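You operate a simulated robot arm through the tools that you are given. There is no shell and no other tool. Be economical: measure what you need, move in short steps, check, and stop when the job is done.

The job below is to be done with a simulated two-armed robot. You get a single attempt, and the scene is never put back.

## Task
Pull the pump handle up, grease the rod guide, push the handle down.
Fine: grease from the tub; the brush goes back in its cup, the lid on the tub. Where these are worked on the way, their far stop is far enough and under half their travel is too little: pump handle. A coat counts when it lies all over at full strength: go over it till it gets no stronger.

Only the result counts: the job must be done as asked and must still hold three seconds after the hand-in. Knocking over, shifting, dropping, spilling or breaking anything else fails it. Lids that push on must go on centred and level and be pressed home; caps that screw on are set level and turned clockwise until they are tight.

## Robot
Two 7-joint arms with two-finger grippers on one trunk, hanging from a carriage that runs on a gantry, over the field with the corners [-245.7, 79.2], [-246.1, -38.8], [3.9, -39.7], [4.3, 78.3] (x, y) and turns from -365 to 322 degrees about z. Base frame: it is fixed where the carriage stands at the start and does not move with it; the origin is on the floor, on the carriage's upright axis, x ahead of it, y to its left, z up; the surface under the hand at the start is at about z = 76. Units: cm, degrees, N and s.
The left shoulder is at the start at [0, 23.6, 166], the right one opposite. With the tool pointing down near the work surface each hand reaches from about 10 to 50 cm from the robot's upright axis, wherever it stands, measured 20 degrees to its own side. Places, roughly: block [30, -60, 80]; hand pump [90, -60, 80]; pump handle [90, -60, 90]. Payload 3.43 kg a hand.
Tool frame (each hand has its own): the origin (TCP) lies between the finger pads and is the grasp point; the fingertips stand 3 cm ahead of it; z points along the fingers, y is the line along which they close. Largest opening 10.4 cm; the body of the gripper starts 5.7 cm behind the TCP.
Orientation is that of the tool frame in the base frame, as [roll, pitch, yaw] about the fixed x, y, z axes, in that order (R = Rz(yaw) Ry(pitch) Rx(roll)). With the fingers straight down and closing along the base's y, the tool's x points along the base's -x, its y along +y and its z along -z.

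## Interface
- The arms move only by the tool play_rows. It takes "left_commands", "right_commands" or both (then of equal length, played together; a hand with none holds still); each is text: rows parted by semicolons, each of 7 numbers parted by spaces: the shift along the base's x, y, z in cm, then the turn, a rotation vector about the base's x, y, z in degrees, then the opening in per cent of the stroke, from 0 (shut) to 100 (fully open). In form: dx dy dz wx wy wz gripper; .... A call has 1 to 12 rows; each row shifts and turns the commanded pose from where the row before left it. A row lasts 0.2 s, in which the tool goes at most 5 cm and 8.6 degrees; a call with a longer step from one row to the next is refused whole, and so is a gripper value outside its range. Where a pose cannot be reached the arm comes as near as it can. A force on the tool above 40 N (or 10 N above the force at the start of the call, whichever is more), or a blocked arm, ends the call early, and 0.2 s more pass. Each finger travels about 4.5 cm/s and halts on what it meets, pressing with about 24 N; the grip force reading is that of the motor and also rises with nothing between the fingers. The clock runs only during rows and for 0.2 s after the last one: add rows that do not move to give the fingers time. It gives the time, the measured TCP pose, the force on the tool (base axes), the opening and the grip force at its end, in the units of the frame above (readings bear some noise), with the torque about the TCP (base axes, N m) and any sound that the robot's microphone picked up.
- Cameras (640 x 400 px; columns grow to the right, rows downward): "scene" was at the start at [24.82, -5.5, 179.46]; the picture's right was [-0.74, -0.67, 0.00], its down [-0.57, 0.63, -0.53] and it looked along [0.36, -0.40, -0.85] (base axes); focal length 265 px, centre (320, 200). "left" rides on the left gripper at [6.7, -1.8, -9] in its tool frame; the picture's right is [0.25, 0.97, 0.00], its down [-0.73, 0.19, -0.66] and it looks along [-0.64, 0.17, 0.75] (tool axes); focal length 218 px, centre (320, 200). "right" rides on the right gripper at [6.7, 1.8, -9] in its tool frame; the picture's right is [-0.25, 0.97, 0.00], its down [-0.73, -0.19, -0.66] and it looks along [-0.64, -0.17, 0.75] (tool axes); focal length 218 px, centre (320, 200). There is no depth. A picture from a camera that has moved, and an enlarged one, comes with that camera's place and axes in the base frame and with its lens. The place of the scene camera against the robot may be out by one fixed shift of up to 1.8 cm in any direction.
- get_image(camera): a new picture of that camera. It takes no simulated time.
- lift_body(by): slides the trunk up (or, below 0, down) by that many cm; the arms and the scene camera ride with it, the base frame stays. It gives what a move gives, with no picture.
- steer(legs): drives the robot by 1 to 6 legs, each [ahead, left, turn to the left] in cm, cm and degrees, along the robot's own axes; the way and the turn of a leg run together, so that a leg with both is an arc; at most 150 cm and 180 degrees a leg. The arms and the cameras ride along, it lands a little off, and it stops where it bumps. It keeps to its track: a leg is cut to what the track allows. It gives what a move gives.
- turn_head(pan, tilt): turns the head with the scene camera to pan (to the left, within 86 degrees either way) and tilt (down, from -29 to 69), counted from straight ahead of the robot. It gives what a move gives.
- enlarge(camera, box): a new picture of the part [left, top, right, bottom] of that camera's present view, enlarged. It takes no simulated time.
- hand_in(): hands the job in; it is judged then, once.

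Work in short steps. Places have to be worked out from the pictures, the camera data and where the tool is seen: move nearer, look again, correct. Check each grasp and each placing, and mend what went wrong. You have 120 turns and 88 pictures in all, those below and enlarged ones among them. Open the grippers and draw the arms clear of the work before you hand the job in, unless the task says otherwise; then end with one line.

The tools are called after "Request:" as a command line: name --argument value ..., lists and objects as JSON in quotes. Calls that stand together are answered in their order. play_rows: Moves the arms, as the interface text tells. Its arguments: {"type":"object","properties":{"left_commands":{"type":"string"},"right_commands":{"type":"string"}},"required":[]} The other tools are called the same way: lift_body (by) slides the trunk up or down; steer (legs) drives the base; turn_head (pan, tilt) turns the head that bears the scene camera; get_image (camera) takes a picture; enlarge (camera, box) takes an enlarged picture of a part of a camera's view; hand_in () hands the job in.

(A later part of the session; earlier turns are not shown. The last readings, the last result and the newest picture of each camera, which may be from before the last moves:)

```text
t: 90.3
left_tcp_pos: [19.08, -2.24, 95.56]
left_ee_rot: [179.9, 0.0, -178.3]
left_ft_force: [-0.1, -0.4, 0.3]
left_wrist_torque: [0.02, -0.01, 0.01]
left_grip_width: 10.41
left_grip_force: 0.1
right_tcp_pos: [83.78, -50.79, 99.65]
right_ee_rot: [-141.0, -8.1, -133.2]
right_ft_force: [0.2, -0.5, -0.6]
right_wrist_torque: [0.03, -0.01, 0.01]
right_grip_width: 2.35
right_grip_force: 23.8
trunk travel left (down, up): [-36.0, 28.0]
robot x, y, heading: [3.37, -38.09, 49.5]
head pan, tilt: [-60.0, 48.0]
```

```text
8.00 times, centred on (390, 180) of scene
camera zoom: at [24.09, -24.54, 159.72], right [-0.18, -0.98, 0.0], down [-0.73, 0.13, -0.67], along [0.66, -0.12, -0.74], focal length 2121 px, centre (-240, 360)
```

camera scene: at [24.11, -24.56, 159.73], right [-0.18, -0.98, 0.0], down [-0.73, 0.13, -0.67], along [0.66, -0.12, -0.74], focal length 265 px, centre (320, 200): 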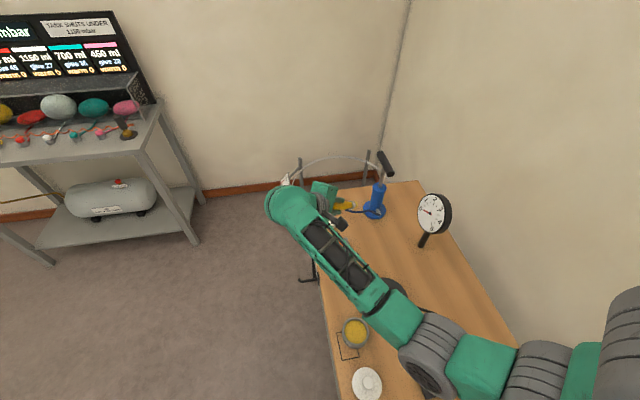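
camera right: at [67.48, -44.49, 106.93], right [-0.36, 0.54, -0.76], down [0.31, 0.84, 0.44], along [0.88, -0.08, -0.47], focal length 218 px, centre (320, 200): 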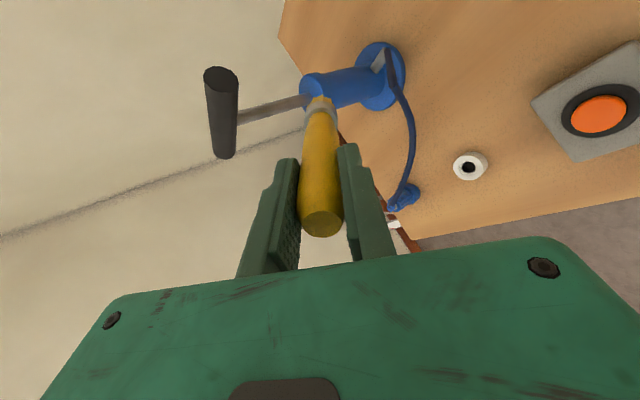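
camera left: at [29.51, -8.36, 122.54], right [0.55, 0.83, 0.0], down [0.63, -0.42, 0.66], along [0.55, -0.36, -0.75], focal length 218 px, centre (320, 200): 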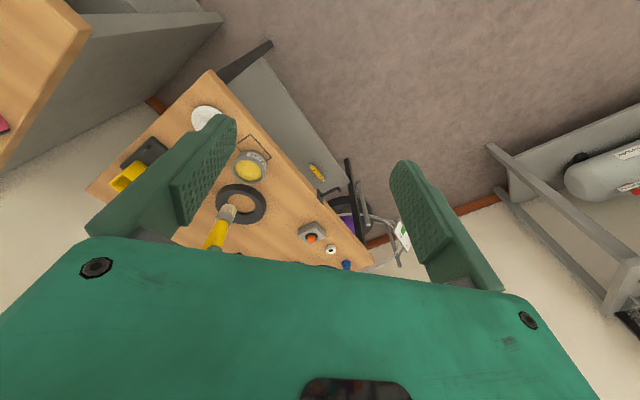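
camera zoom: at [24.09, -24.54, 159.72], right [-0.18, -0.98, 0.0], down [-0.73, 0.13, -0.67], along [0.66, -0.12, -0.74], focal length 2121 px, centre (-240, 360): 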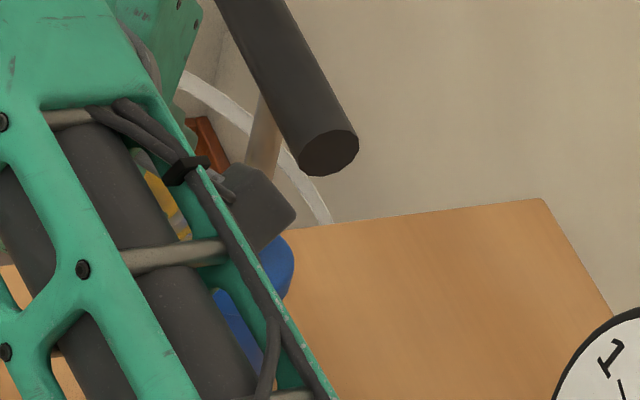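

No contact yet. Lower in small steps.

Request:
play_rows --right_commands "0 0 -0.2 0 0 0 0; 0 0 -0.2 0 0 0 0; 0 0 0 0 0 0 0"

Request:
enlarge --camera "right" --box '[250, 20, 410, 130]'

```text
t: 91.1
left_tcp_pos: [19.17, -2.1, 95.63]
left_ee_rot: [180.0, 0.0, -178.3]
left_ft_force: [0.7, 0.1, 0.7]
left_wrist_torque: [0.0, 0.0, -0.03]
left_grip_width: 10.41
left_grip_force: 0.1
right_tcp_pos: [83.73, -50.77, 99.2]
right_ee_rot: [-141.0, -8.2, -133.2]
right_ft_force: [0.5, 0.1, 0.2]
right_wrist_torque: [0.0, 0.01, 0.0]
right_grip_width: 2.33
right_grip_force: 24.2
trunk travel left (down, up): [-36.0, 28.0]
robot x, y, heading: [3.27, -38.13, 49.8]
head pan, tilt: [-60.0, 48.0]
```

```text
3.64 times, centred on (330, 75) of right
camera zoom: at [74.8, -50.18, 105.87], right [-0.44, 0.63, -0.64], down [0.36, 0.77, 0.52], along [0.82, 0.0, -0.57], focal length 794 px, centre (284, 654)
```

zoom: 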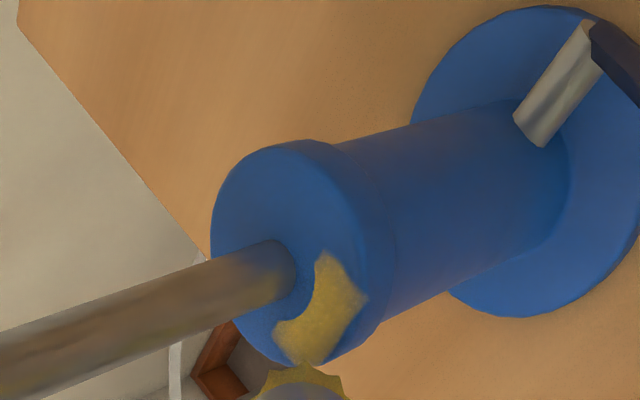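

The camera shows the tip is just off the rim on the +x/+y side, so the brush has pivoted a bit in the grip (tip ≈(89.4,-55.6)). Raise, shift in by (-0.4,-1.4), and touch down.

Request:
play_rows --right_commands "0 0 1 0 0 0 0; -0.4 -1.4 0 0 0 0 0; 0 0 -0.3 0 0 0 0; 0 0 -0.3 0 0 0 0; 0 0 0 0 0 0 0"

Request:
enlarge --camera "right" --box '[250, 20, 410, 130]'

```text
t: 92.3
left_tcp_pos: [19.04, -2.16, 95.6]
left_ee_rot: [-180.0, 0.0, -178.2]
left_ft_force: [-0.1, 0.3, 0.3]
left_wrist_torque: [0.01, -0.01, 0.01]
left_grip_width: 10.42
left_grip_force: 0.1
right_tcp_pos: [83.55, -52.15, 99.55]
right_ee_rot: [-141.0, -8.1, -133.1]
right_ft_force: [0.5, 0.0, -0.7]
right_wrist_torque: [0.02, 0.03, 0.0]
right_grip_width: 2.37
right_grip_force: 23.5
trunk travel left (down, up): [-36.0, 28.0]
robot x, y, heading: [3.45, -37.99, 49.8]
head pan, tilt: [-60.0, 48.0]
```

```text
3.64 times, centred on (330, 75) of right
camera zoom: at [74.37, -51.6, 106.28], right [-0.44, 0.63, -0.64], down [0.36, 0.77, 0.52], along [0.82, 0.0, -0.57], focal length 794 px, centre (284, 654)
```

zoom: 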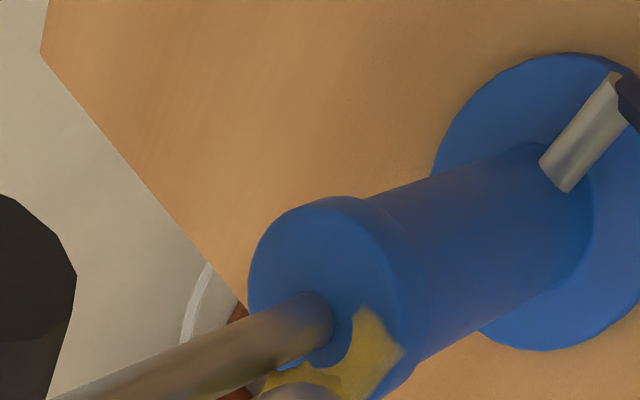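

Bristles are now over the collar near the +x side; lower to contact.

Request:
play_rows --right_commands "0 0 -0.3 0 0 0 0; 0 0 -0.3 0 0 0 0; 0 0 -0.2 0 0 0 0; 0 0 0 0 0 0 0"

```text
t: 93.3
left_tcp_pos: [19.03, -2.29, 95.55]
left_ee_rot: [180.0, -0.1, -178.2]
left_ft_force: [0.5, 0.2, 1.2]
left_wrist_torque: [0.02, 0.02, -0.02]
left_grip_width: 10.38
left_grip_force: 0.1
right_tcp_pos: [83.34, -52.25, 98.71]
right_ee_rot: [-141.0, -8.2, -133.0]
right_ft_force: [-0.4, 0.4, 0.1]
right_wrist_torque: [-0.01, 0.01, -0.01]
right_grip_width: 2.35
right_grip_force: 24.3
trunk travel left (down, up): [-36.0, 28.0]
robot x, y, heading: [3.29, -38.38, 50.0]
head pan, tilt: [-60.0, 48.0]
```

Request:
play_rows --right_commands "0 0 -0.3 0 0 0 0; 0 0 -0.2 0 0 0 0; 0 0 0 0 0 0 0"

Request:
enlarge --camera "right" --box '[210, 20, 410, 160]'

```text
t: 94.1
left_tcp_pos: [19.12, -2.18, 95.66]
left_ee_rot: [180.0, 0.0, -178.2]
left_ft_force: [0.7, -0.4, 0.4]
left_wrist_torque: [0.02, 0.02, 0.01]
left_grip_width: 10.38
left_grip_force: 0.1
right_tcp_pos: [83.42, -52.21, 98.19]
right_ee_rot: [-141.0, -8.2, -133.1]
right_ft_force: [0.2, 0.0, 0.0]
right_wrist_torque: [0.01, -0.01, 0.02]
right_grip_width: 2.35
right_grip_force: 23.7
trunk travel left (down, up): [-36.0, 28.0]
robot x, y, heading: [2.95, -37.74, 49.6]
head pan, tilt: [-60.0, 48.0]
```

```text
2.86 times, centred on (310, 90) of right
camera zoom: at [74.36, -51.61, 104.97], right [-0.44, 0.63, -0.64], down [0.36, 0.77, 0.52], along [0.82, 0.0, -0.57], focal length 624 px, centre (349, 514)
```

zoom: 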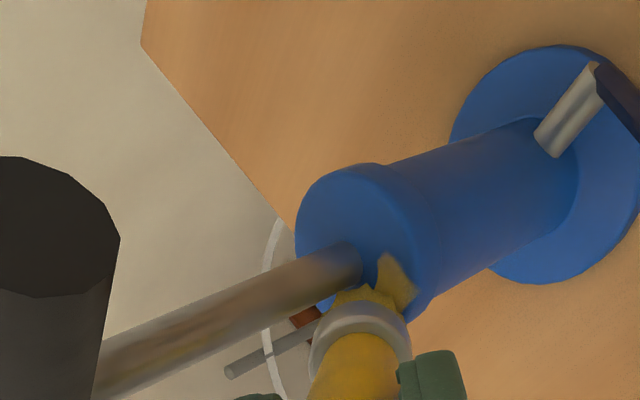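

Request:
get_image --camera "right"

```text
27 pictures are left
camera right: at [74.36, -51.61, 104.97], right [-0.44, 0.63, -0.64], down [0.36, 0.77, 0.52], along [0.82, 0.0, -0.57], focal length 218 px, centre (320, 200)
```

right: 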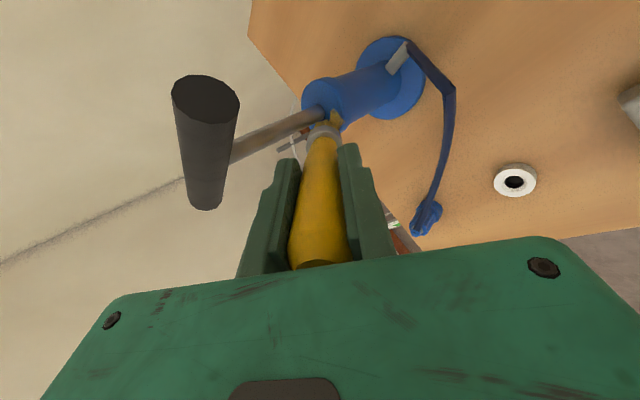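

The brush slid up in the grip to the palm (tip now ≈10.5 cm ahead, around (87.5,-56.7,90.2)). With that corrected, move to the +x flank and touch.

Request:
play_rows --right_commands "0.5 0.3 0.2 0 0 0 0; 0.8 -0.3 0 0 0 0 0; 0.2 -0.5 0 0 0 0 0; 0 0 -0.3 0 0 0 0; 0 0 -0.3 0 0 0 0; 0 0 0 0 0 0 0"

Request:
enlarge --camera "right" --box '[230, 50, 390, 160]'

```text
t: 95.5
left_tcp_pos: [19.15, -2.16, 95.58]
left_ee_rot: [-179.9, 0.0, -178.2]
left_ft_force: [0.2, 0.7, 0.3]
left_wrist_torque: [0.01, -0.03, 0.01]
left_grip_width: 10.39
left_grip_force: 0.1
right_tcp_pos: [85.01, -52.75, 98.11]
right_ee_rot: [-140.9, -8.0, -133.1]
right_ft_force: [-1.5, 1.2, 8.9]
right_wrist_torque: [-0.28, -0.23, -0.03]
right_grip_width: 2.36
right_grip_force: 24.3
trunk travel left (down, up): [-36.0, 28.0]
robot x, y, heading: [3.05, -38.0, 49.8]
head pan, tilt: [-60.0, 48.0]
```

```text
3.64 times, centred on (310, 105) of right
camera zoom: at [76.03, -52.12, 104.84], right [-0.43, 0.63, -0.64], down [0.36, 0.77, 0.52], along [0.83, 0.0, -0.56], focal length 794 px, centre (356, 546)
```

zoom: 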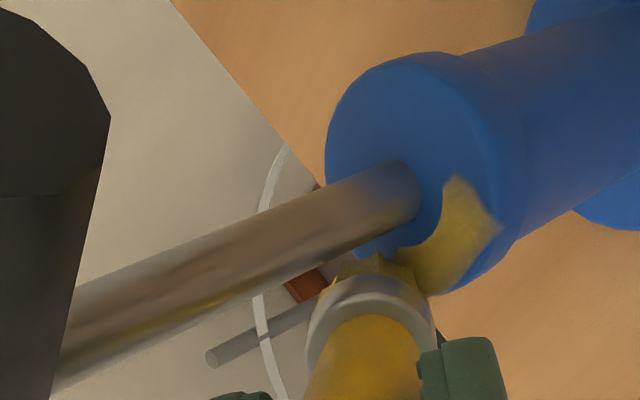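

Clean 9 N vertical contact on the collar. Now sweep the ring from the +x flank round the near side to the -x flank.

Request:
play_rows --right_commands "0.47 -0.61 0 0 0 0 0; -0.66 0.88 0 0 0 0 0; -0.68 0.74 0 0 0 0 0; -1.06 0.08 0 0 0 0 0; -0.68 -0.26 0 0 0 0 0; -0.54 -0.78 0 0 0 0 0; -0.08 -1.06 0 0 0 0 0; 0.52 -0.86 0 0 0 0 0; 0.62 -0.66 0 0 0 0 0; 0 0 0 0 0 0 0"

Request:
enlarge --camera "right" --box '[230, 50, 390, 160]'

```text
t: 97.3
left_tcp_pos: [18.86, -2.03, 95.56]
left_ee_rot: [-180.0, -0.1, -178.2]
left_ft_force: [0.2, 0.0, -0.1]
left_wrist_torque: [-0.01, 0.01, -0.01]
left_grip_width: 10.39
left_grip_force: 0.0
right_tcp_pos: [81.78, -53.71, 97.62]
right_ee_rot: [-141.7, -8.0, -132.7]
right_ft_force: [-12.7, 9.2, 5.6]
right_wrist_torque: [0.55, 0.68, 0.13]
right_grip_width: 2.38
right_grip_force: 24.2
trunk travel left (down, up): [-36.0, 28.0]
robot x, y, heading: [3.42, -38.3, 49.9]
head pan, tilt: [-60.0, 48.0]
stopped in row 9 (right hand): the force on the tool passed its limit at 45 N (the readings are from after the stop); the commanded pose is now the measured one
```

```text
3.64 times, centred on (310, 105) of right
camera zoom: at [72.76, -53.19, 104.43], right [-0.44, 0.64, -0.63], down [0.36, 0.77, 0.53], along [0.82, 0.01, -0.57], focal length 794 px, centre (356, 546)
```

zoom: 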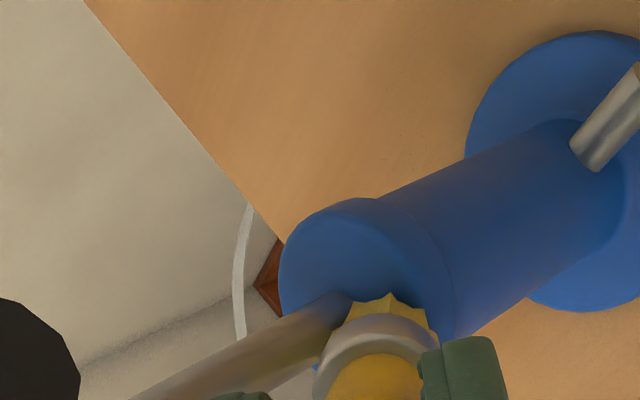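

Force limit hit; lift off and look at the coat.

Request:
play_rows --right_commands "-0.3 0.4 0.5 0 0 0 0; -0.6 0.8 1.2 0 0 0 0; -1 1.3 1 0 0 0 0; -1 1.3 0 0 0 0 0"

Request:
enlarge --camera "right" --box '[230, 30, 420, 160]'

```text
t: 98.3
left_tcp_pos: [19.11, -2.19, 95.51]
left_ee_rot: [-180.0, 0.0, -178.1]
left_ft_force: [-0.9, 0.7, 0.1]
left_wrist_torque: [-0.01, 0.0, 0.03]
left_grip_width: 10.38
left_grip_force: 0.0
right_tcp_pos: [79.18, -50.2, 100.35]
right_ee_rot: [-141.3, -8.0, -133.0]
right_ft_force: [-0.9, 0.1, -0.1]
right_wrist_torque: [0.03, 0.02, 0.0]
right_grip_width: 2.36
right_grip_force: 24.6
trunk travel left (down, up): [-36.0, 28.0]
robot x, y, heading: [3.18, -38.12, 50.0]
head pan, tilt: [-60.0, 48.0]
```

```text
3.08 times, centred on (325, 95) of right
camera zoom: at [70.02, -49.68, 107.22], right [-0.44, 0.64, -0.63], down [0.36, 0.77, 0.52], along [0.82, 0.0, -0.57], focal length 672 px, centre (305, 523)
```

zoom: 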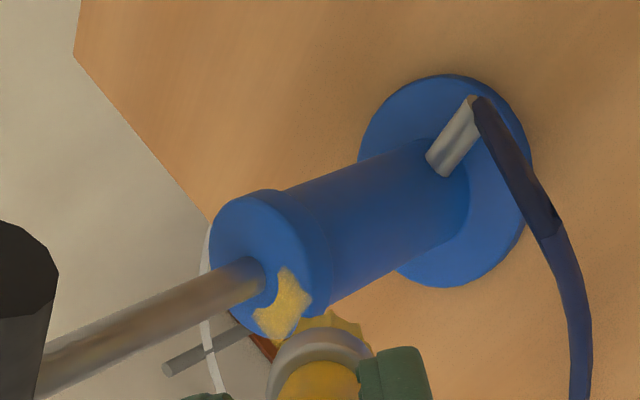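

The coated patch kept exactly the same outline, suggesting it's the defined zone. View it from the scene camera to judge its strength.

Request:
enlarge --camera "scene" --box '[370, 165, 400, 195]'

```text
13.33 times, centred on (385, 180) of scene
camera zoom: at [24.03, -24.5, 159.72], right [-0.18, -0.98, 0.0], down [-0.73, 0.13, -0.67], along [0.66, -0.12, -0.74], focal length 3535 px, centre (-547, 467)
```

zoom: 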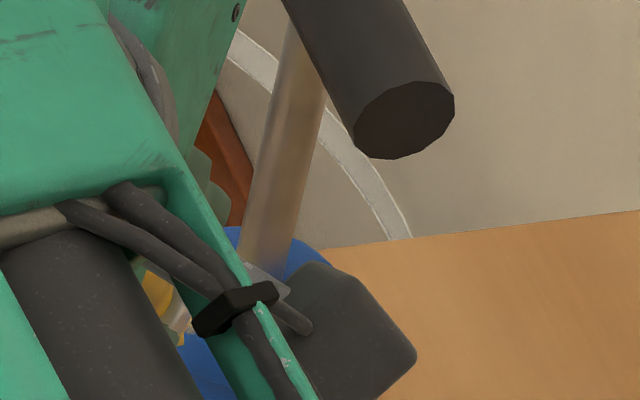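

Go over the patch again with several strokes at light pressure, then view.

Request:
play_rows --right_commands "1.6 -0.8 0 0 0 0 0; 1.6 -0.9 -0.6 0 0 0 0; 0 0 -0.8 0 0 0 0; 0 0 -0.6 0 0 0 0; 0 0 -0.2 0 0 0 0"

Request:
enlarge --camera "right" --box '[230, 50, 420, 180]'

```text
t: 99.5
left_tcp_pos: [19.03, -2.21, 95.51]
left_ee_rot: [-179.9, 0.1, -178.1]
left_ft_force: [-0.5, -0.1, -0.1]
left_wrist_torque: [0.02, -0.01, 0.02]
left_grip_width: 10.41
left_grip_force: 0.2
right_tcp_pos: [82.28, -52.13, 98.24]
right_ee_rot: [-141.4, -8.0, -132.9]
right_ft_force: [0.4, -0.2, -0.9]
right_wrist_torque: [0.0, -0.04, -0.01]
right_grip_width: 2.36
right_grip_force: 24.2
trunk travel left (down, up): [-36.0, 28.0]
robot x, y, heading: [2.85, -37.8, 50.0]
head pan, tilt: [-60.0, 48.0]
```

```text
3.08 times, centred on (325, 115) of right
camera zoom: at [73.26, -51.41, 105.05], right [-0.44, 0.64, -0.63], down [0.36, 0.77, 0.52], along [0.82, 0.0, -0.57], focal length 672 px, centre (305, 462)
```

zoom: 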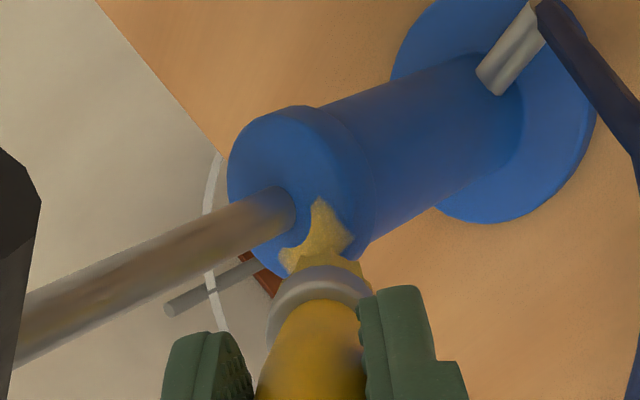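

Tip hovers by the patch's outer edge; lower a bit and stroke over it in a small zigzag inward.

Request:
play_rows --right_commands "-0.2 -0.3 -0.3 0 0 0 0; 0 0 -0.2 0 0 0 0; 0 0 0 0 0 0 0"

```text
t: 100.3
left_tcp_pos: [18.97, -2.22, 95.59]
left_ee_rot: [-179.9, 0.0, -178.1]
left_ft_force: [0.5, -1.2, 0.4]
left_wrist_torque: [0.03, 0.0, -0.01]
left_grip_width: 10.4
left_grip_force: 0.1
right_tcp_pos: [81.97, -52.22, 97.72]
right_ee_rot: [-141.4, -8.0, -133.0]
right_ft_force: [-0.4, 0.3, -0.1]
right_wrist_torque: [-0.02, 0.03, 0.03]
right_grip_width: 2.32
right_grip_force: 23.6
trunk travel left (down, up): [-36.0, 28.0]
robot x, y, heading: [2.79, -38.12, 50.0]
head pan, tilt: [-60.0, 48.0]
```

Request:
play_rows --right_commands "0.1 -0.1 -0.2 0 0 0 0; 0.1 -0.1 -0.2 0 0 0 0; 0 0 0 0 0 0 0"

Request:
enlarge --camera "right" --box '[230, 50, 420, 180]'

```text
t: 101.1
left_tcp_pos: [18.95, -2.13, 95.63]
left_ee_rot: [180.0, 0.0, -178.1]
left_ft_force: [-0.7, -0.3, 0.0]
left_wrist_torque: [0.05, -0.01, -0.02]
left_grip_width: 10.43
left_grip_force: 0.0
right_tcp_pos: [82.25, -52.58, 97.41]
right_ee_rot: [-141.4, -8.0, -133.1]
right_ft_force: [0.0, 1.2, -1.6]
right_wrist_torque: [0.02, 0.05, -0.01]
right_grip_width: 2.34
right_grip_force: 23.7
trunk travel left (down, up): [-36.0, 28.0]
robot x, y, heading: [2.91, -38.05, 49.9]
head pan, tilt: [-60.0, 48.0]
```

```text
3.08 times, centred on (325, 115) of right
camera zoom: at [73.28, -51.91, 104.17], right [-0.44, 0.64, -0.63], down [0.36, 0.77, 0.53], along [0.82, 0.0, -0.57], focal length 672 px, centre (305, 462)
```

zoom: 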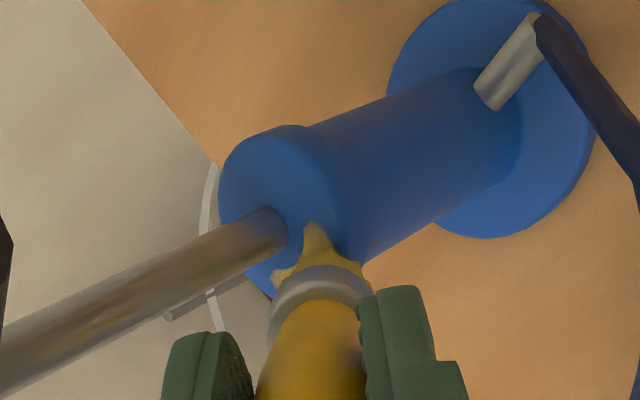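

Bristles now cover the patch. Press 0.3 more and stroke.

Request:
play_rows --right_commands "0 0 -0.3 0 0 0 0; 0.6 0.1 0 0 0 0 0; -0.6 -0.1 0 0 0 0 0; -0.6 -0.1 0 0 0 0 0; 0.6 0.1 0 0 0 0 0; 0 -0.4 0 0 0 0 0; 0.5 0.2 0 0 0 0 0; -0.5 0 0 0 0 0 0; -0.5 0 0 0 0 0 0; 0.5 0.2 0 0 0 0 0; 0 0 0 0 0 0 0"

Request:
play_rows --right_commands "-0.3 0.4 0.5 0 0 0 0; -0.6 0.8 1.2 0 0 0 0; -1 1.3 1 0 0 0 0; -1.3 1.8 1 0 0 0 0; -1.3 1.8 1 0 0 0 0; -1.3 1.8 1 0 0 0 0"

Request:
enlarge --camera "right" --box '[270, 20, 400, 110]'

```text
t: 102.6
left_tcp_pos: [18.99, -2.14, 95.51]
left_ee_rot: [180.0, 0.2, -178.1]
left_ft_force: [-0.2, -0.9, 0.9]
left_wrist_torque: [0.04, 0.01, 0.05]
left_grip_width: 10.42
left_grip_force: 0.2
right_tcp_pos: [82.8, -52.38, 97.46]
right_ee_rot: [-141.2, -7.7, -132.8]
right_ft_force: [-2.5, 4.0, 4.8]
right_wrist_torque: [0.2, 0.12, 0.06]
right_grip_width: 2.35
right_grip_force: 23.6
trunk travel left (down, up): [-36.0, 28.0]
robot x, y, heading: [3.35, -37.99, 49.6]
head pan, tilt: [-60.0, 48.0]
stopped in row 7 (right hand): the force on the tool passed its limit at 42 N (the readings are from after the stop); the commanded pose is now the measured one
```

```text
t: 104.0
left_tcp_pos: [18.93, -2.13, 95.63]
left_ee_rot: [180.0, 0.0, -178.2]
left_ft_force: [0.1, 0.0, 0.4]
left_wrist_torque: [0.0, -0.01, 0.02]
left_grip_width: 10.38
left_grip_force: 0.0
right_tcp_pos: [76.75, -44.44, 102.97]
right_ee_rot: [-141.4, -7.8, -133.0]
right_ft_force: [0.6, -1.1, -0.7]
right_wrist_torque: [0.0, 0.02, 0.07]
right_grip_width: 2.34
right_grip_force: 23.8
trunk travel left (down, up): [-36.0, 28.0]
robot x, y, heading: [3.44, -37.92, 49.8]
head pan, tilt: [-60.0, 48.0]
```

```text
4.44 times, centred on (335, 65) of right
camera zoom: at [67.75, -43.97, 109.7], right [-0.44, 0.64, -0.63], down [0.36, 0.77, 0.53], along [0.82, 0.01, -0.57], focal length 970 px, centre (253, 800)
```

zoom: 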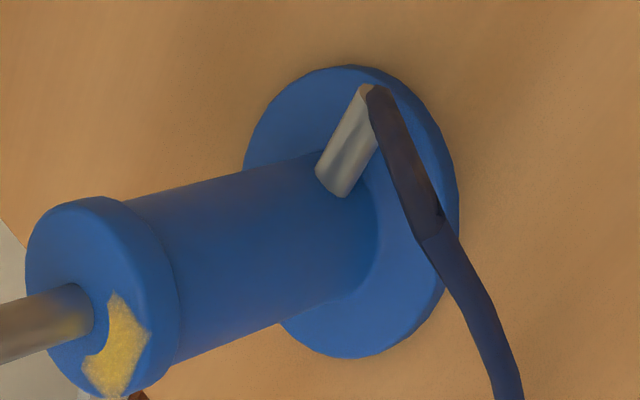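

The coat keeps the same outline and is solidly yellow. Now withdraw, unlean the hand, and go back to the cup stance.

Request:
play_rows --right_commands "-3.3 3.1 0 0 0 0 0; -3.3 3.2 0 6.4 4.8 0 0; -3.3 3.2 0 6.4 4.8 0 0; -3.3 3.2 0 6.4 4.8 0 0; -3.3 3.2 0 6.4 4.8 0 0; -3.3 3.2 0 6.4 4.8 0 0; -3.3 3.2 0 0 0 0 0; -3.3 3.2 0 0 0 0 0; -3.3 3.2 0 0 0 0 0; -3.3 3.2 0 0 0 0 0"

Request:
lift_body --by 18

Request:
steer --legs '[[0, 0, -50], [-5.5, 15, 0]]'

Request:
get_image --camera "right"

```text
t: 106.2
left_tcp_pos: [18.95, -2.04, 95.62]
left_ee_rot: [179.9, 0.0, -178.1]
left_ft_force: [0.2, 0.6, 0.4]
left_wrist_torque: [-0.01, 0.04, -0.02]
left_grip_width: 10.41
left_grip_force: 0.0
right_tcp_pos: [43.75, -12.54, 102.92]
right_ee_rot: [179.4, 0.6, -130.3]
right_ft_force: [-0.4, -0.1, 0.1]
right_wrist_torque: [0.0, 0.01, -0.03]
right_grip_width: 2.35
right_grip_force: 24.1
trunk travel left (down, up): [-36.0, 28.0]
robot x, y, heading: [3.06, -37.93, 50.2]
head pan, tilt: [-60.0, 48.0]
```

```text
t: 108.2
left_tcp_pos: [18.9, -2.08, 113.55]
left_ee_rot: [-180.0, 0.0, -178.2]
left_ft_force: [0.1, -0.3, -0.5]
left_wrist_torque: [0.0, -0.04, 0.02]
left_grip_width: 10.4
left_grip_force: 0.0
right_tcp_pos: [43.88, -12.56, 120.8]
right_ee_rot: [179.3, 0.5, -130.3]
right_ft_force: [0.0, -0.1, -0.6]
right_wrist_torque: [-0.03, -0.01, 0.0]
right_grip_width: 2.3
right_grip_force: 23.8
trunk travel left (down, up): [-54.0, 10.0]
robot x, y, heading: [3.46, -38.17, 50.0]
head pan, tilt: [-60.0, 48.0]
```

```text
t: 111.9
left_tcp_pos: [35.35, -12.27, 113.5]
left_ee_rot: [-180.0, -0.1, 131.9]
left_ft_force: [-0.6, -0.2, -0.4]
left_wrist_torque: [0.0, 0.02, -0.01]
left_grip_width: 10.44
left_grip_force: 0.1
right_tcp_pos: [43.34, -37.88, 120.83]
right_ee_rot: [179.3, 0.6, 179.5]
right_ft_force: [0.5, 0.0, 0.1]
right_wrist_torque: [0.04, 0.02, -0.05]
right_grip_width: 2.34
right_grip_force: 23.9
trunk travel left (down, up): [-54.0, 10.0]
robot x, y, heading: [-2.25, -23.02, -0.2]
head pan, tilt: [-60.0, 48.0]
```

```text
19 pictures are left
camera right: at [36.5, -36.12, 129.8], right [0.26, 0.97, 0.01], down [0.72, -0.2, 0.66], along [0.64, -0.16, -0.75], focal length 218 px, centre (320, 200)
```

right: 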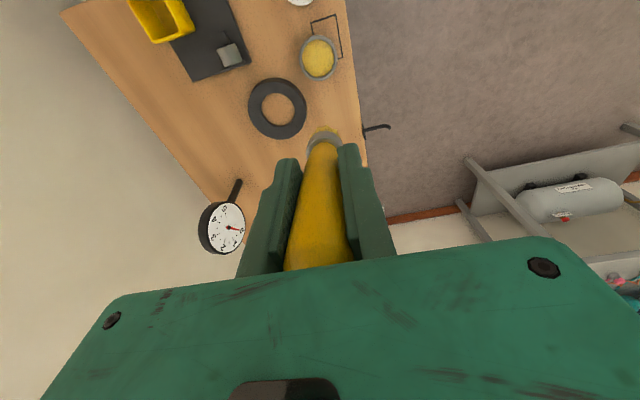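

Lower over the tub to measure the brush's tip and tilt with the left camera.

Request:
play_rows --right_commands "0.1 0.2 -4 0 0 0 0; 0 0 -4 0 0 0 0; 0 0 -4 0 0 0 0; 0 0 -4 0 0 0 0; 0 0 -3 0 0 0 0"

Request:
enlarge --camera "left" --box '[190, 120, 290, 260]'

```text
t: 113.1
left_tcp_pos: [35.38, -12.09, 113.58]
left_ee_rot: [-180.0, -0.1, 131.9]
left_ft_force: [0.6, 0.3, -0.9]
left_wrist_torque: [0.01, 0.0, 0.0]
left_grip_width: 10.4
left_grip_force: 0.2
right_tcp_pos: [43.41, -37.56, 101.89]
right_ee_rot: [179.3, 0.6, 179.6]
right_ft_force: [0.2, -0.1, -1.7]
right_wrist_torque: [0.03, -0.03, 0.02]
right_grip_width: 2.36
right_grip_force: 24.0
trunk travel left (down, up): [-54.0, 10.0]
robot x, y, heading: [-2.42, -23.29, -0.2]
head pan, tilt: [-60.0, 48.0]
```

```text
2.86 times, centred on (240, 190) of left
camera zoom: at [29.47, -8.46, 122.54], right [0.55, 0.83, 0.0], down [0.63, -0.42, 0.66], along [0.55, -0.36, -0.75], focal length 624 px, centre (549, 229)
```

zoom: 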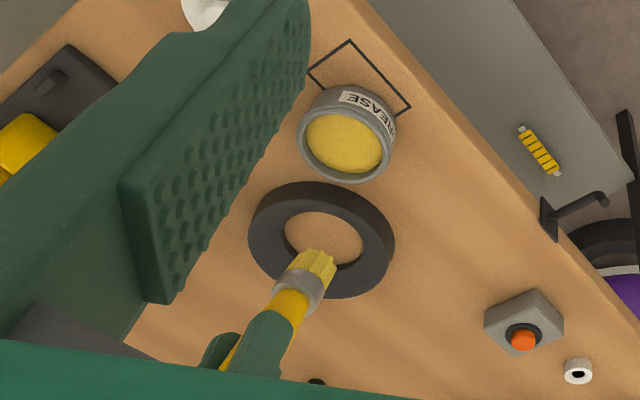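

The brush is tilted ~11° toward +x in the grip. Rotate the hand +11° about y to make it vertical and verify.

Request:
play_rows --right_commands "0 0 0 0 5.5 0 0; 0 0 0 0 5.5 0 0; 0 0 0 0 0 0 0"

Request:
enlarge --camera "left" --box '[190, 120, 290, 260]'

```text
t: 113.9
left_tcp_pos: [35.38, -12.18, 113.6]
left_ee_rot: [-180.0, 0.0, 132.0]
left_ft_force: [-0.9, -0.7, -0.5]
left_wrist_torque: [0.0, -0.02, 0.02]
left_grip_width: 10.4
left_grip_force: 0.1
right_tcp_pos: [43.3, -37.72, 101.83]
right_ee_rot: [179.3, -10.4, 179.6]
right_ft_force: [-0.1, 0.4, -0.6]
right_wrist_torque: [-0.02, 0.02, 0.03]
right_grip_width: 2.34
right_grip_force: 23.8
trunk travel left (down, up): [-54.0, 10.0]
robot x, y, heading: [-2.32, -22.89, -0.4]
head pan, tilt: [-60.0, 48.0]
```

```text
2.86 times, centred on (240, 190) of left
camera zoom: at [29.48, -8.46, 122.54], right [0.55, 0.83, 0.0], down [0.63, -0.42, 0.66], along [0.55, -0.36, -0.75], focal length 624 px, centre (549, 229)
```

zoom: 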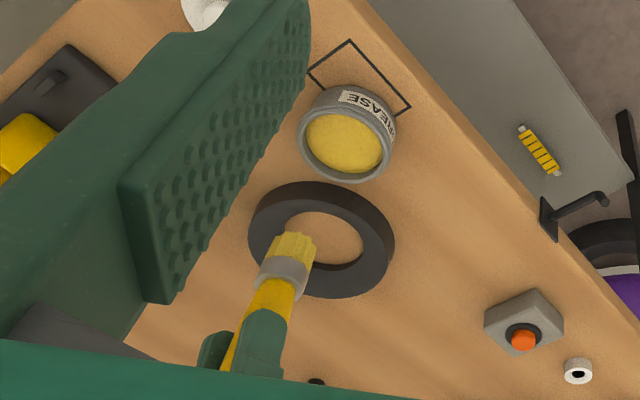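

Brush vertical now, tip ≈9.9 cm below TCP. Carry it over the cup.

Request:
play_rows --right_commands "-2.15 -3.97 0.5 0 0 0 0; -2.15 -3.97 0 0 0 0 0; -2.15 -3.97 0 0 0 0 0; -2.15 -3.97 0 0 0 0 0; -2.15 -3.97 0 0 0 0 0; -2.15 -3.97 0 0 0 0 0; 0 0 -3 0 0 0 0; 0 0 -3 0 0 0 0"

Request:
get_image --camera "right"

```text
t: 115.7
left_tcp_pos: [35.33, -12.13, 113.61]
left_ee_rot: [-180.0, -0.1, 131.9]
left_ft_force: [0.5, 0.0, 0.6]
left_wrist_torque: [0.0, 0.01, -0.02]
left_grip_width: 10.37
left_grip_force: 0.0
right_tcp_pos: [30.46, -61.57, 96.31]
right_ee_rot: [179.4, -10.4, 179.6]
right_ft_force: [-0.2, -0.1, 0.0]
right_wrist_torque: [0.0, 0.04, -0.03]
right_grip_width: 2.34
right_grip_force: 23.8
trunk travel left (down, up): [-54.0, 10.0]
robot x, y, heading: [-2.25, -23.17, 0.0]
head pan, tilt: [-60.0, 48.0]
```

```text
16 pictures are left
camera right: at [25.51, -59.68, 106.42], right [0.26, 0.97, -0.04], down [0.83, -0.2, 0.51], along [0.49, -0.16, -0.86], focal length 218 px, centre (320, 200)
```

right: 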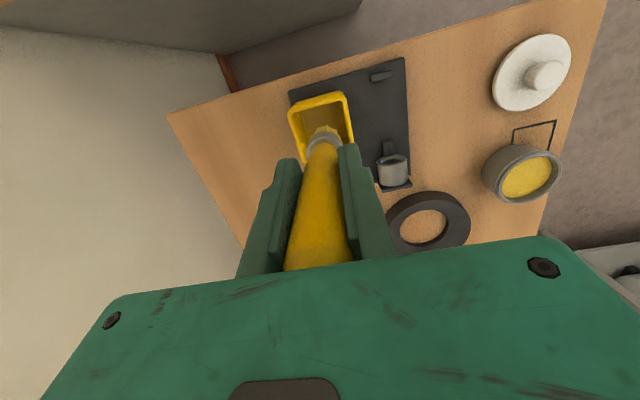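

Tip is over the cup (centre ≈(31.1,-61.7)). Shift +0.5 in x and lower into it.

Request:
play_rows --right_commands "0.5 0 -2.5 0 0 0 0; 0 0 -2.5 0 0 0 0; 0 0 -2 0 0 0 0; 0 0 -0.7 0 0 0 0; 0 0 -0.5 0 0 0 0; 0 0 0 0 0 0 0"

Request:
get_image --camera "right"

```text
t: 117.1
left_tcp_pos: [35.33, -12.15, 113.46]
left_ee_rot: [180.0, -0.1, 132.0]
left_ft_force: [-1.0, -0.1, 0.2]
left_wrist_torque: [-0.02, 0.0, 0.05]
left_grip_width: 10.39
left_grip_force: 0.0
right_tcp_pos: [30.93, -61.53, 88.14]
right_ee_rot: [179.5, -10.4, 179.6]
right_ft_force: [-0.5, 0.1, -0.8]
right_wrist_torque: [-0.01, 0.02, 0.03]
right_grip_width: 2.34
right_grip_force: 23.8
trunk travel left (down, up): [-54.0, 10.0]
robot x, y, heading: [-1.77, -23.04, 0.1]
head pan, tilt: [-60.0, 48.0]
```

```text
15 pictures are left
camera right: at [26.07, -59.73, 98.22], right [0.26, 0.97, -0.04], down [0.83, -0.2, 0.51], along [0.49, -0.16, -0.86], focal length 218 px, centre (320, 200)
```

right: 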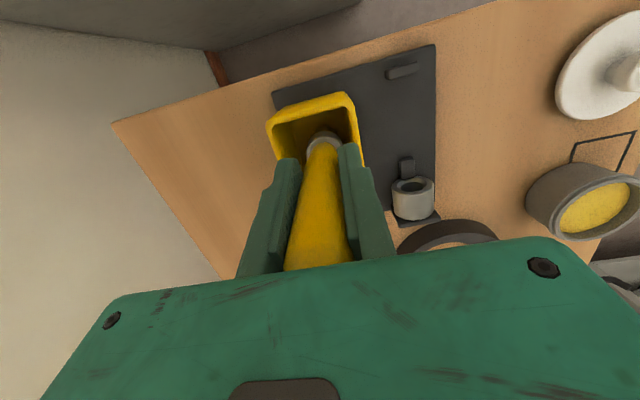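

In the cup, not yet bottomed. Lower until slight contact.

Request:
play_rows --right_commands "0 0 -0.3 0 0 0 0; 0 0 -0.3 0 0 0 0; 0 0 0 0 0 0 0"

```text
t: 117.9
left_tcp_pos: [35.39, -12.18, 113.59]
left_ee_rot: [180.0, 0.0, 131.9]
left_ft_force: [0.1, -0.1, 0.6]
left_wrist_torque: [0.0, 0.0, -0.02]
left_grip_width: 10.41
left_grip_force: 0.0
right_tcp_pos: [30.97, -61.61, 87.63]
right_ee_rot: [179.4, -10.4, 179.6]
right_ft_force: [0.1, 0.2, 0.3]
right_wrist_torque: [-0.02, 0.02, -0.02]
right_grip_width: 2.34
right_grip_force: 23.7
trunk travel left (down, up): [-54.0, 10.0]
robot x, y, heading: [-2.53, -23.14, 0.1]
head pan, tilt: [-60.0, 48.0]
```

Request:
play_rows --right_commands "0 0 -0.3 0 0 0 0; 0 0 -0.3 0 0 0 0; 0 0 0 0 0 0 0"

```text
t: 118.7
left_tcp_pos: [35.32, -12.22, 113.55]
left_ee_rot: [-180.0, 0.0, 131.9]
left_ft_force: [-0.1, 0.2, 0.4]
left_wrist_torque: [-0.01, -0.01, 0.0]
left_grip_width: 10.42
left_grip_force: 0.1
right_tcp_pos: [31.18, -61.75, 87.33]
right_ee_rot: [179.5, -10.1, 179.8]
right_ft_force: [-4.8, 4.6, 33.1]
right_wrist_torque: [0.44, 0.04, 0.05]
right_grip_width: 2.35
right_grip_force: 23.6
trunk travel left (down, up): [-54.0, 10.0]
robot x, y, heading: [-2.51, -23.38, -0.1]
head pan, tilt: [-60.0, 48.0]
```

Bottomed at 87.3. Ease 0.3 up, open gradually, then rise.

Request:
play_rows --right_commands "0 0 0.3 0 0 0 0; 0 0 0 0 0 0 15; 0 0 0 0 0 0 24; 0 0 0 0 0 0 28; 0 0 0 0 0 0 40; 0 0 0 0 0 0 50; 0.2 0 1 0 0 0 50; 0.5 0 3 0 0 0 50; 0.5 0 4 0 0 0 50; 0 0 4 0 0 0 50"

Request:
get_image --camera "right"

```text
t: 120.9
left_tcp_pos: [35.34, -12.22, 113.54]
left_ee_rot: [-180.0, 0.0, 132.0]
left_ft_force: [-0.6, 0.2, 0.3]
left_wrist_torque: [0.0, 0.02, 0.0]
left_grip_width: 10.41
left_grip_force: 0.1
right_tcp_pos: [32.0, -61.58, 99.29]
right_ee_rot: [179.4, -10.4, 179.7]
right_ft_force: [0.1, -0.3, 0.7]
right_wrist_torque: [0.0, 0.03, -0.01]
right_grip_width: 5.19
right_grip_force: 0.0
trunk travel left (down, up): [-54.0, 10.0]
robot x, y, heading: [-2.57, -22.81, 0.1]
head pan, tilt: [-60.0, 48.0]
```

```text
14 pictures are left
camera right: at [27.16, -59.78, 109.28], right [0.26, 0.97, -0.04], down [0.83, -0.2, 0.51], along [0.49, -0.16, -0.86], focal length 218 px, centre (320, 200)
```

right: 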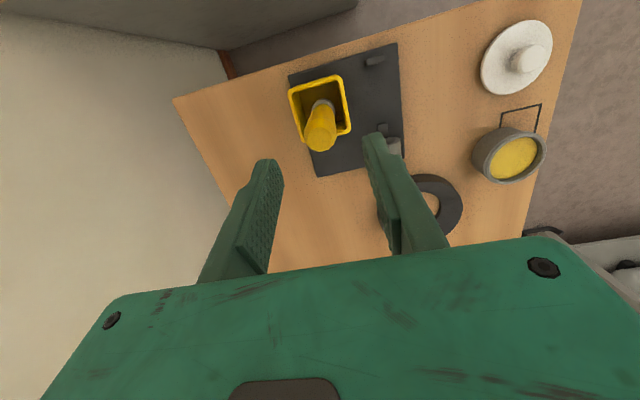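

Brush stands in its cup. Straighten the hand and move over the lid.

Request:
play_rows --right_commands "0 0 2 -0.6 -5.2 0 50; 0 4 0 0 -5.2 0 50; 0 4.6 0 0 0 0 50; 0 4.6 0 0 0 0 50; 0 4.6 0 0 0 0 50; -0.1 4.6 0 0 0 0 50; 0 1.4 -3 0 0 0 60; 0 0 -4 0 0 0 60; 0 0 -3 0 0 0 60"

Request:
get_image --camera "right"

```text
t: 122.9
left_tcp_pos: [35.3, -12.14, 113.62]
left_ee_rot: [179.9, 0.0, 132.0]
left_ft_force: [-0.7, -0.2, 0.6]
left_wrist_torque: [0.0, 0.03, 0.0]
left_grip_width: 10.38
left_grip_force: 0.1
right_tcp_pos: [32.12, -37.6, 91.26]
right_ee_rot: [-180.0, 0.1, 179.6]
right_ft_force: [0.5, -0.2, -1.4]
right_wrist_torque: [0.03, -0.02, 0.02]
right_grip_width: 6.24
right_grip_force: 0.1
trunk travel left (down, up): [-54.0, 10.0]
robot x, y, heading: [-2.48, -22.84, -0.0]
head pan, tilt: [-60.0, 48.0]
```

```text
13 pictures are left
camera right: at [25.45, -35.72, 100.23], right [0.26, 0.97, 0.0], down [0.73, -0.2, 0.66], along [0.64, -0.17, -0.75], focal length 218 px, centre (320, 200)
```

right: 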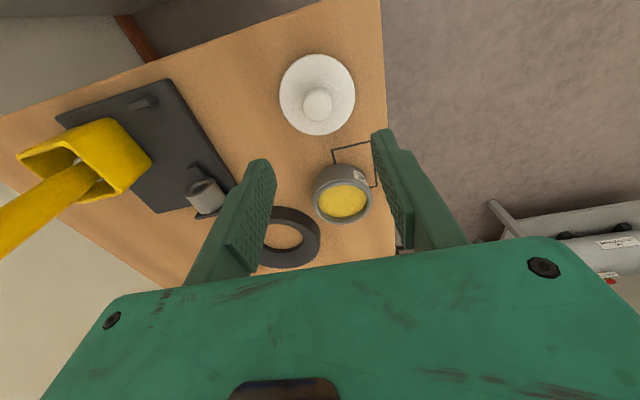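

Knob at about (31.7,-37.5). Descend toward it and close on the knob.

Request:
play_rows --right_commands "-0.4 0.1 -3 0 0 0 60; 0 0 -3 0 0 0 60; 0 0 -2.5 0 0 0 60; 0 0 -1 0 0 0 60; 0 0 -0.5 0 0 0 60; 0 0 0 0 0 0 60"

Request:
get_image --camera "right"

```text
t: 124.3
left_tcp_pos: [35.36, -12.26, 113.62]
left_ee_rot: [180.0, 0.0, 131.9]
left_ft_force: [-0.6, 0.3, 0.4]
left_wrist_torque: [0.01, 0.02, 0.0]
left_grip_width: 10.39
left_grip_force: 0.1
right_tcp_pos: [31.56, -37.6, 81.27]
right_ee_rot: [179.9, 0.0, 179.6]
right_ft_force: [-0.4, 0.1, -0.5]
right_wrist_torque: [-0.02, 0.01, -0.01]
right_grip_width: 6.23
right_grip_force: 0.1
trunk travel left (down, up): [-54.0, 10.0]
robot x, y, heading: [-2.27, -22.89, 0.2]
head pan, tilt: [-60.0, 48.0]
```

```text
12 pictures are left
camera right: at [25.0, -35.73, 90.24], right [0.26, 0.97, 0.0], down [0.73, -0.2, 0.66], along [0.63, -0.17, -0.75], focal length 218 px, centre (320, 200)
```

right: 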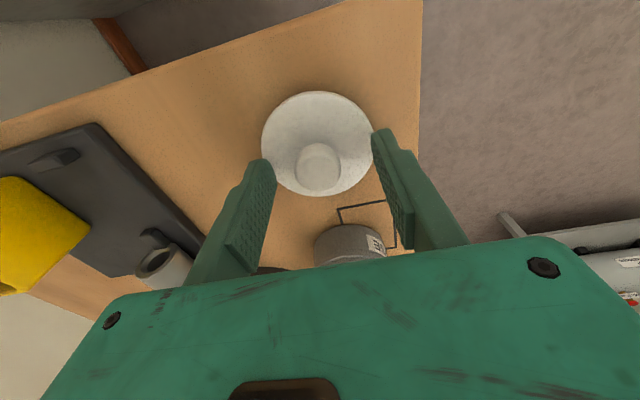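

Knob top ≈78.7 at (31.9,-37.6). Lower 0.7, shift +0.3 in x and close.

Request:
play_rows --right_commands "0.3 0 -0.4 0 0 0 60; 0 0 -0.3 0 0 0 60; 0 0 0 0 0 0 45; 0 0 0 0 0 0 35; 0 0 0 0 0 0 25; 0 0 0 0 0 0 15; 0 0 0 0 0 0 0; 0 0 0 0 0 0 0; 0 0 0 0 0 0 0"

```text
t: 126.3
left_tcp_pos: [35.46, -12.17, 113.56]
left_ee_rot: [180.0, 0.0, 131.9]
left_ft_force: [-0.7, -0.2, -0.8]
left_wrist_torque: [-0.01, 0.03, -0.02]
left_grip_width: 10.4
left_grip_force: 0.0
right_tcp_pos: [32.03, -37.73, 80.77]
right_ee_rot: [179.9, 0.0, 179.6]
right_ft_force: [0.0, 0.2, -0.3]
right_wrist_torque: [0.01, 0.0, 0.01]
right_grip_width: 2.43
right_grip_force: 23.7
trunk travel left (down, up): [-54.0, 10.0]
robot x, y, heading: [-2.38, -23.1, -0.2]
head pan, tilt: [-60.0, 48.0]
```

Knob gripped (2.43). Lift and look.

Request:
play_rows --right_commands "0 0 1 0 0 0 0; 0 0 3 0 0 0 0; 0 0 4 0 0 0 0; 2.5 0 0 0 0 0 0; 3 0 0 0 0 0 0"

Request:
get_image --camera "right"

```text
t: 127.5
left_tcp_pos: [35.35, -12.11, 113.57]
left_ee_rot: [-180.0, 0.0, 131.9]
left_ft_force: [-0.3, 0.0, -0.8]
left_wrist_torque: [0.04, 0.01, 0.04]
left_grip_width: 10.39
left_grip_force: 0.1
right_tcp_pos: [37.69, -37.61, 88.57]
right_ee_rot: [179.9, 0.0, 179.6]
right_ft_force: [-0.5, -0.5, -0.8]
right_wrist_torque: [0.0, -0.02, 0.01]
right_grip_width: 2.45
right_grip_force: 23.9
trunk travel left (down, up): [-54.0, 10.0]
robot x, y, heading: [-2.46, -23.03, 0.0]
head pan, tilt: [-60.0, 48.0]
```

```text
11 pictures are left
camera right: at [30.9, -35.79, 97.63], right [0.26, 0.97, 0.0], down [0.73, -0.2, 0.66], along [0.63, -0.17, -0.75], focal length 218 px, centre (320, 200)
```

right: 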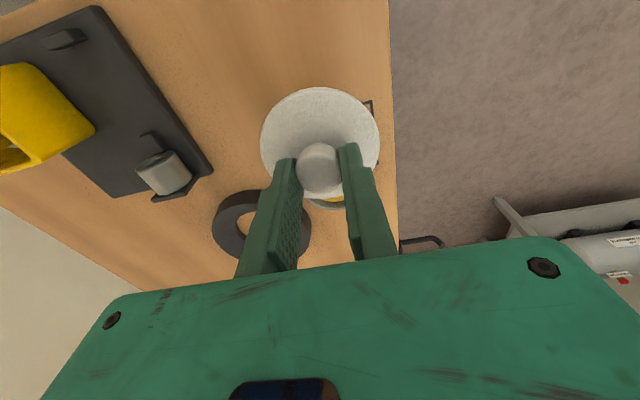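

Lid hangs centred and level in the grip. Move over the tub at (43.7,-37.65) and compare from the left camera.

Request:
play_rows --right_commands "3 0 0 0 0 0 0; 3 -0.05 0 0 0 0 0; 0 0 -1 0 0 0 0; 0 0 0 0 0 0 0"

Request:
enlarge --camera "left" --box '[210, 120, 290, 200]'

```text
t: 128.5
left_tcp_pos: [35.33, -12.15, 113.61]
left_ee_rot: [180.0, 0.1, 131.8]
left_ft_force: [0.5, 0.6, -0.1]
left_wrist_torque: [0.03, 0.03, -0.03]
left_grip_width: 10.38
left_grip_force: 0.1
right_tcp_pos: [43.42, -37.72, 87.58]
right_ee_rot: [179.9, 0.1, 179.7]
right_ft_force: [-0.1, -0.6, -0.4]
right_wrist_torque: [0.01, -0.02, -0.01]
right_grip_width: 2.4
right_grip_force: 23.7
trunk travel left (down, up): [-54.0, 10.0]
robot x, y, heading: [-1.83, -22.97, -0.3]
head pan, tilt: [-60.0, 48.0]
```

```text
5.00 times, centred on (250, 160) of left
camera zoom: at [29.49, -8.46, 122.54], right [0.55, 0.83, 0.0], down [0.63, -0.42, 0.66], along [0.55, -0.36, -0.75], focal length 1091 px, centre (670, 400)
```

zoom: 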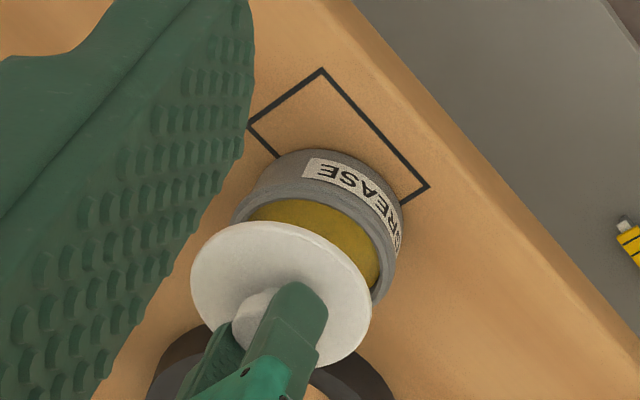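

Tub centre works out to ≈(43.65,-37.5), rim ≈80.6. Correct by (+0.2,+0.2) and lower to just above contact, then check.

Request:
play_rows --right_commands "0.2 0.2 -1 0 0 0 0; 0 0 -0.6 0 0 0 0; 0 0 0 0 0 0 0"

Request:
enlarge --camera "left" --box '[210, 120, 290, 200]'

```text
t: 129.3
left_tcp_pos: [35.32, -12.2, 113.63]
left_ee_rot: [-179.9, 0.0, 131.9]
left_ft_force: [-0.5, -0.2, 0.0]
left_wrist_torque: [0.03, -0.03, -0.01]
left_grip_width: 10.38
left_grip_force: 0.1
right_tcp_pos: [43.6, -37.42, 86.04]
right_ee_rot: [180.0, -0.1, 179.6]
right_ft_force: [-0.3, 0.3, -0.8]
right_wrist_torque: [-0.02, -0.01, -0.02]
right_grip_width: 2.43
right_grip_force: 24.1
trunk travel left (down, up): [-54.0, 10.0]
robot x, y, heading: [-2.69, -23.03, 0.1]
head pan, tilt: [-60.0, 48.0]
```

```text
5.00 times, centred on (250, 160) of left
camera zoom: at [29.48, -8.46, 122.54], right [0.55, 0.83, 0.0], down [0.63, -0.42, 0.66], along [0.55, -0.36, -0.75], focal length 1091 px, centre (670, 400)
```

zoom: 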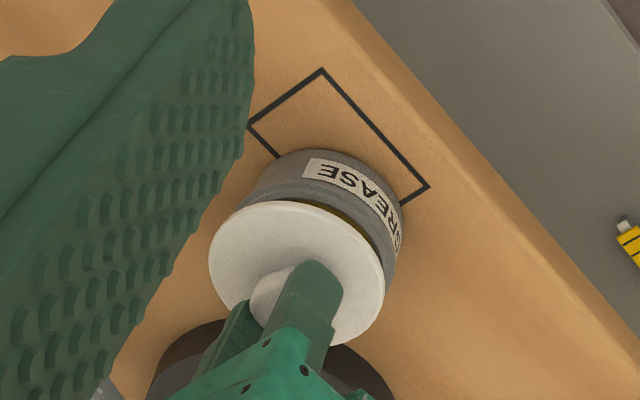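

Slight +x correction of 0.15, then lower to contact in small steps.

Request:
play_rows --right_commands "0.15 0 -0.3 0 0 0 0; 0 0 -0.3 0 0 0 0; 0 0 -0.3 0 0 0 0; 0 0 0 0 0 0 0"

```text
t: 130.3
left_tcp_pos: [35.39, -12.05, 113.56]
left_ee_rot: [-180.0, 0.0, 131.9]
left_ft_force: [0.2, 0.4, -0.2]
left_wrist_torque: [-0.01, 0.01, 0.02]
left_grip_width: 10.39
left_grip_force: 0.0
right_tcp_pos: [43.74, -37.48, 85.04]
right_ee_rot: [179.8, 0.0, 179.6]
right_ft_force: [-0.2, 0.4, -0.8]
right_wrist_torque: [-0.01, -0.01, 0.03]
right_grip_width: 2.45
right_grip_force: 23.8
trunk travel left (down, up): [-54.0, 10.0]
robot x, y, heading: [-2.43, -23.08, 0.1]
head pan, tilt: [-60.0, 48.0]
```

Request:
play_rows --right_commands "0 0 -0.2 0 0 0 0; 0 0 -0.2 0 0 0 0; 0 0 0 0 0 0 0"

Request:
enlarge --camera "left" --box '[210, 120, 290, 200]'

```text
t: 131.1
left_tcp_pos: [35.31, -12.27, 113.57]
left_ee_rot: [-180.0, -0.1, 131.9]
left_ft_force: [-0.1, 0.3, -0.1]
left_wrist_torque: [0.02, 0.03, -0.04]
left_grip_width: 10.41
left_grip_force: 0.0
right_tcp_pos: [43.78, -37.4, 84.81]
right_ee_rot: [179.9, 0.1, 179.7]
right_ft_force: [-1.4, 0.9, 8.6]
right_wrist_torque: [0.18, 0.19, 0.02]
right_grip_width: 2.42
right_grip_force: 24.1
trunk travel left (down, up): [-54.0, 10.0]
robot x, y, heading: [-2.15, -22.81, -0.2]
head pan, tilt: [-60.0, 48.0]
```

```text
5.00 times, centred on (250, 160) of left
camera zoom: at [29.49, -8.48, 122.55], right [0.55, 0.83, 0.0], down [0.63, -0.42, 0.66], along [0.55, -0.36, -0.75], focal length 1091 px, centre (670, 400)
```

zoom: 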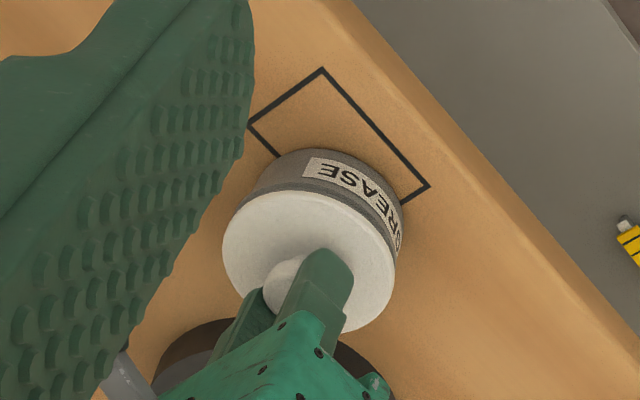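

Contact at 8.6 N and visually centred. Press down gently and watch force and torque.

Request:
play_rows --right_commands "0 0 -0.2 0 0 0 0; 0 0 -0.2 0 0 0 0; 0 0 0 0 0 0 0"

```text
t: 131.9
left_tcp_pos: [35.27, -12.09, 113.48]
left_ee_rot: [180.0, 0.0, 131.9]
left_ft_force: [0.5, 0.6, -0.3]
left_wrist_torque: [0.0, -0.01, 0.02]
left_grip_width: 10.4
left_grip_force: 0.0
right_tcp_pos: [43.68, -37.65, 84.04]
right_ee_rot: [-180.0, -0.2, 179.7]
right_ft_force: [0.1, 0.5, -0.5]
right_wrist_torque: [-0.02, -0.05, -0.02]
right_grip_width: 2.45
right_grip_force: 23.8
trunk travel left (down, up): [-54.0, 10.0]
robot x, y, heading: [-2.51, -23.3, -0.2]
head pan, tilt: [-60.0, 48.0]
```

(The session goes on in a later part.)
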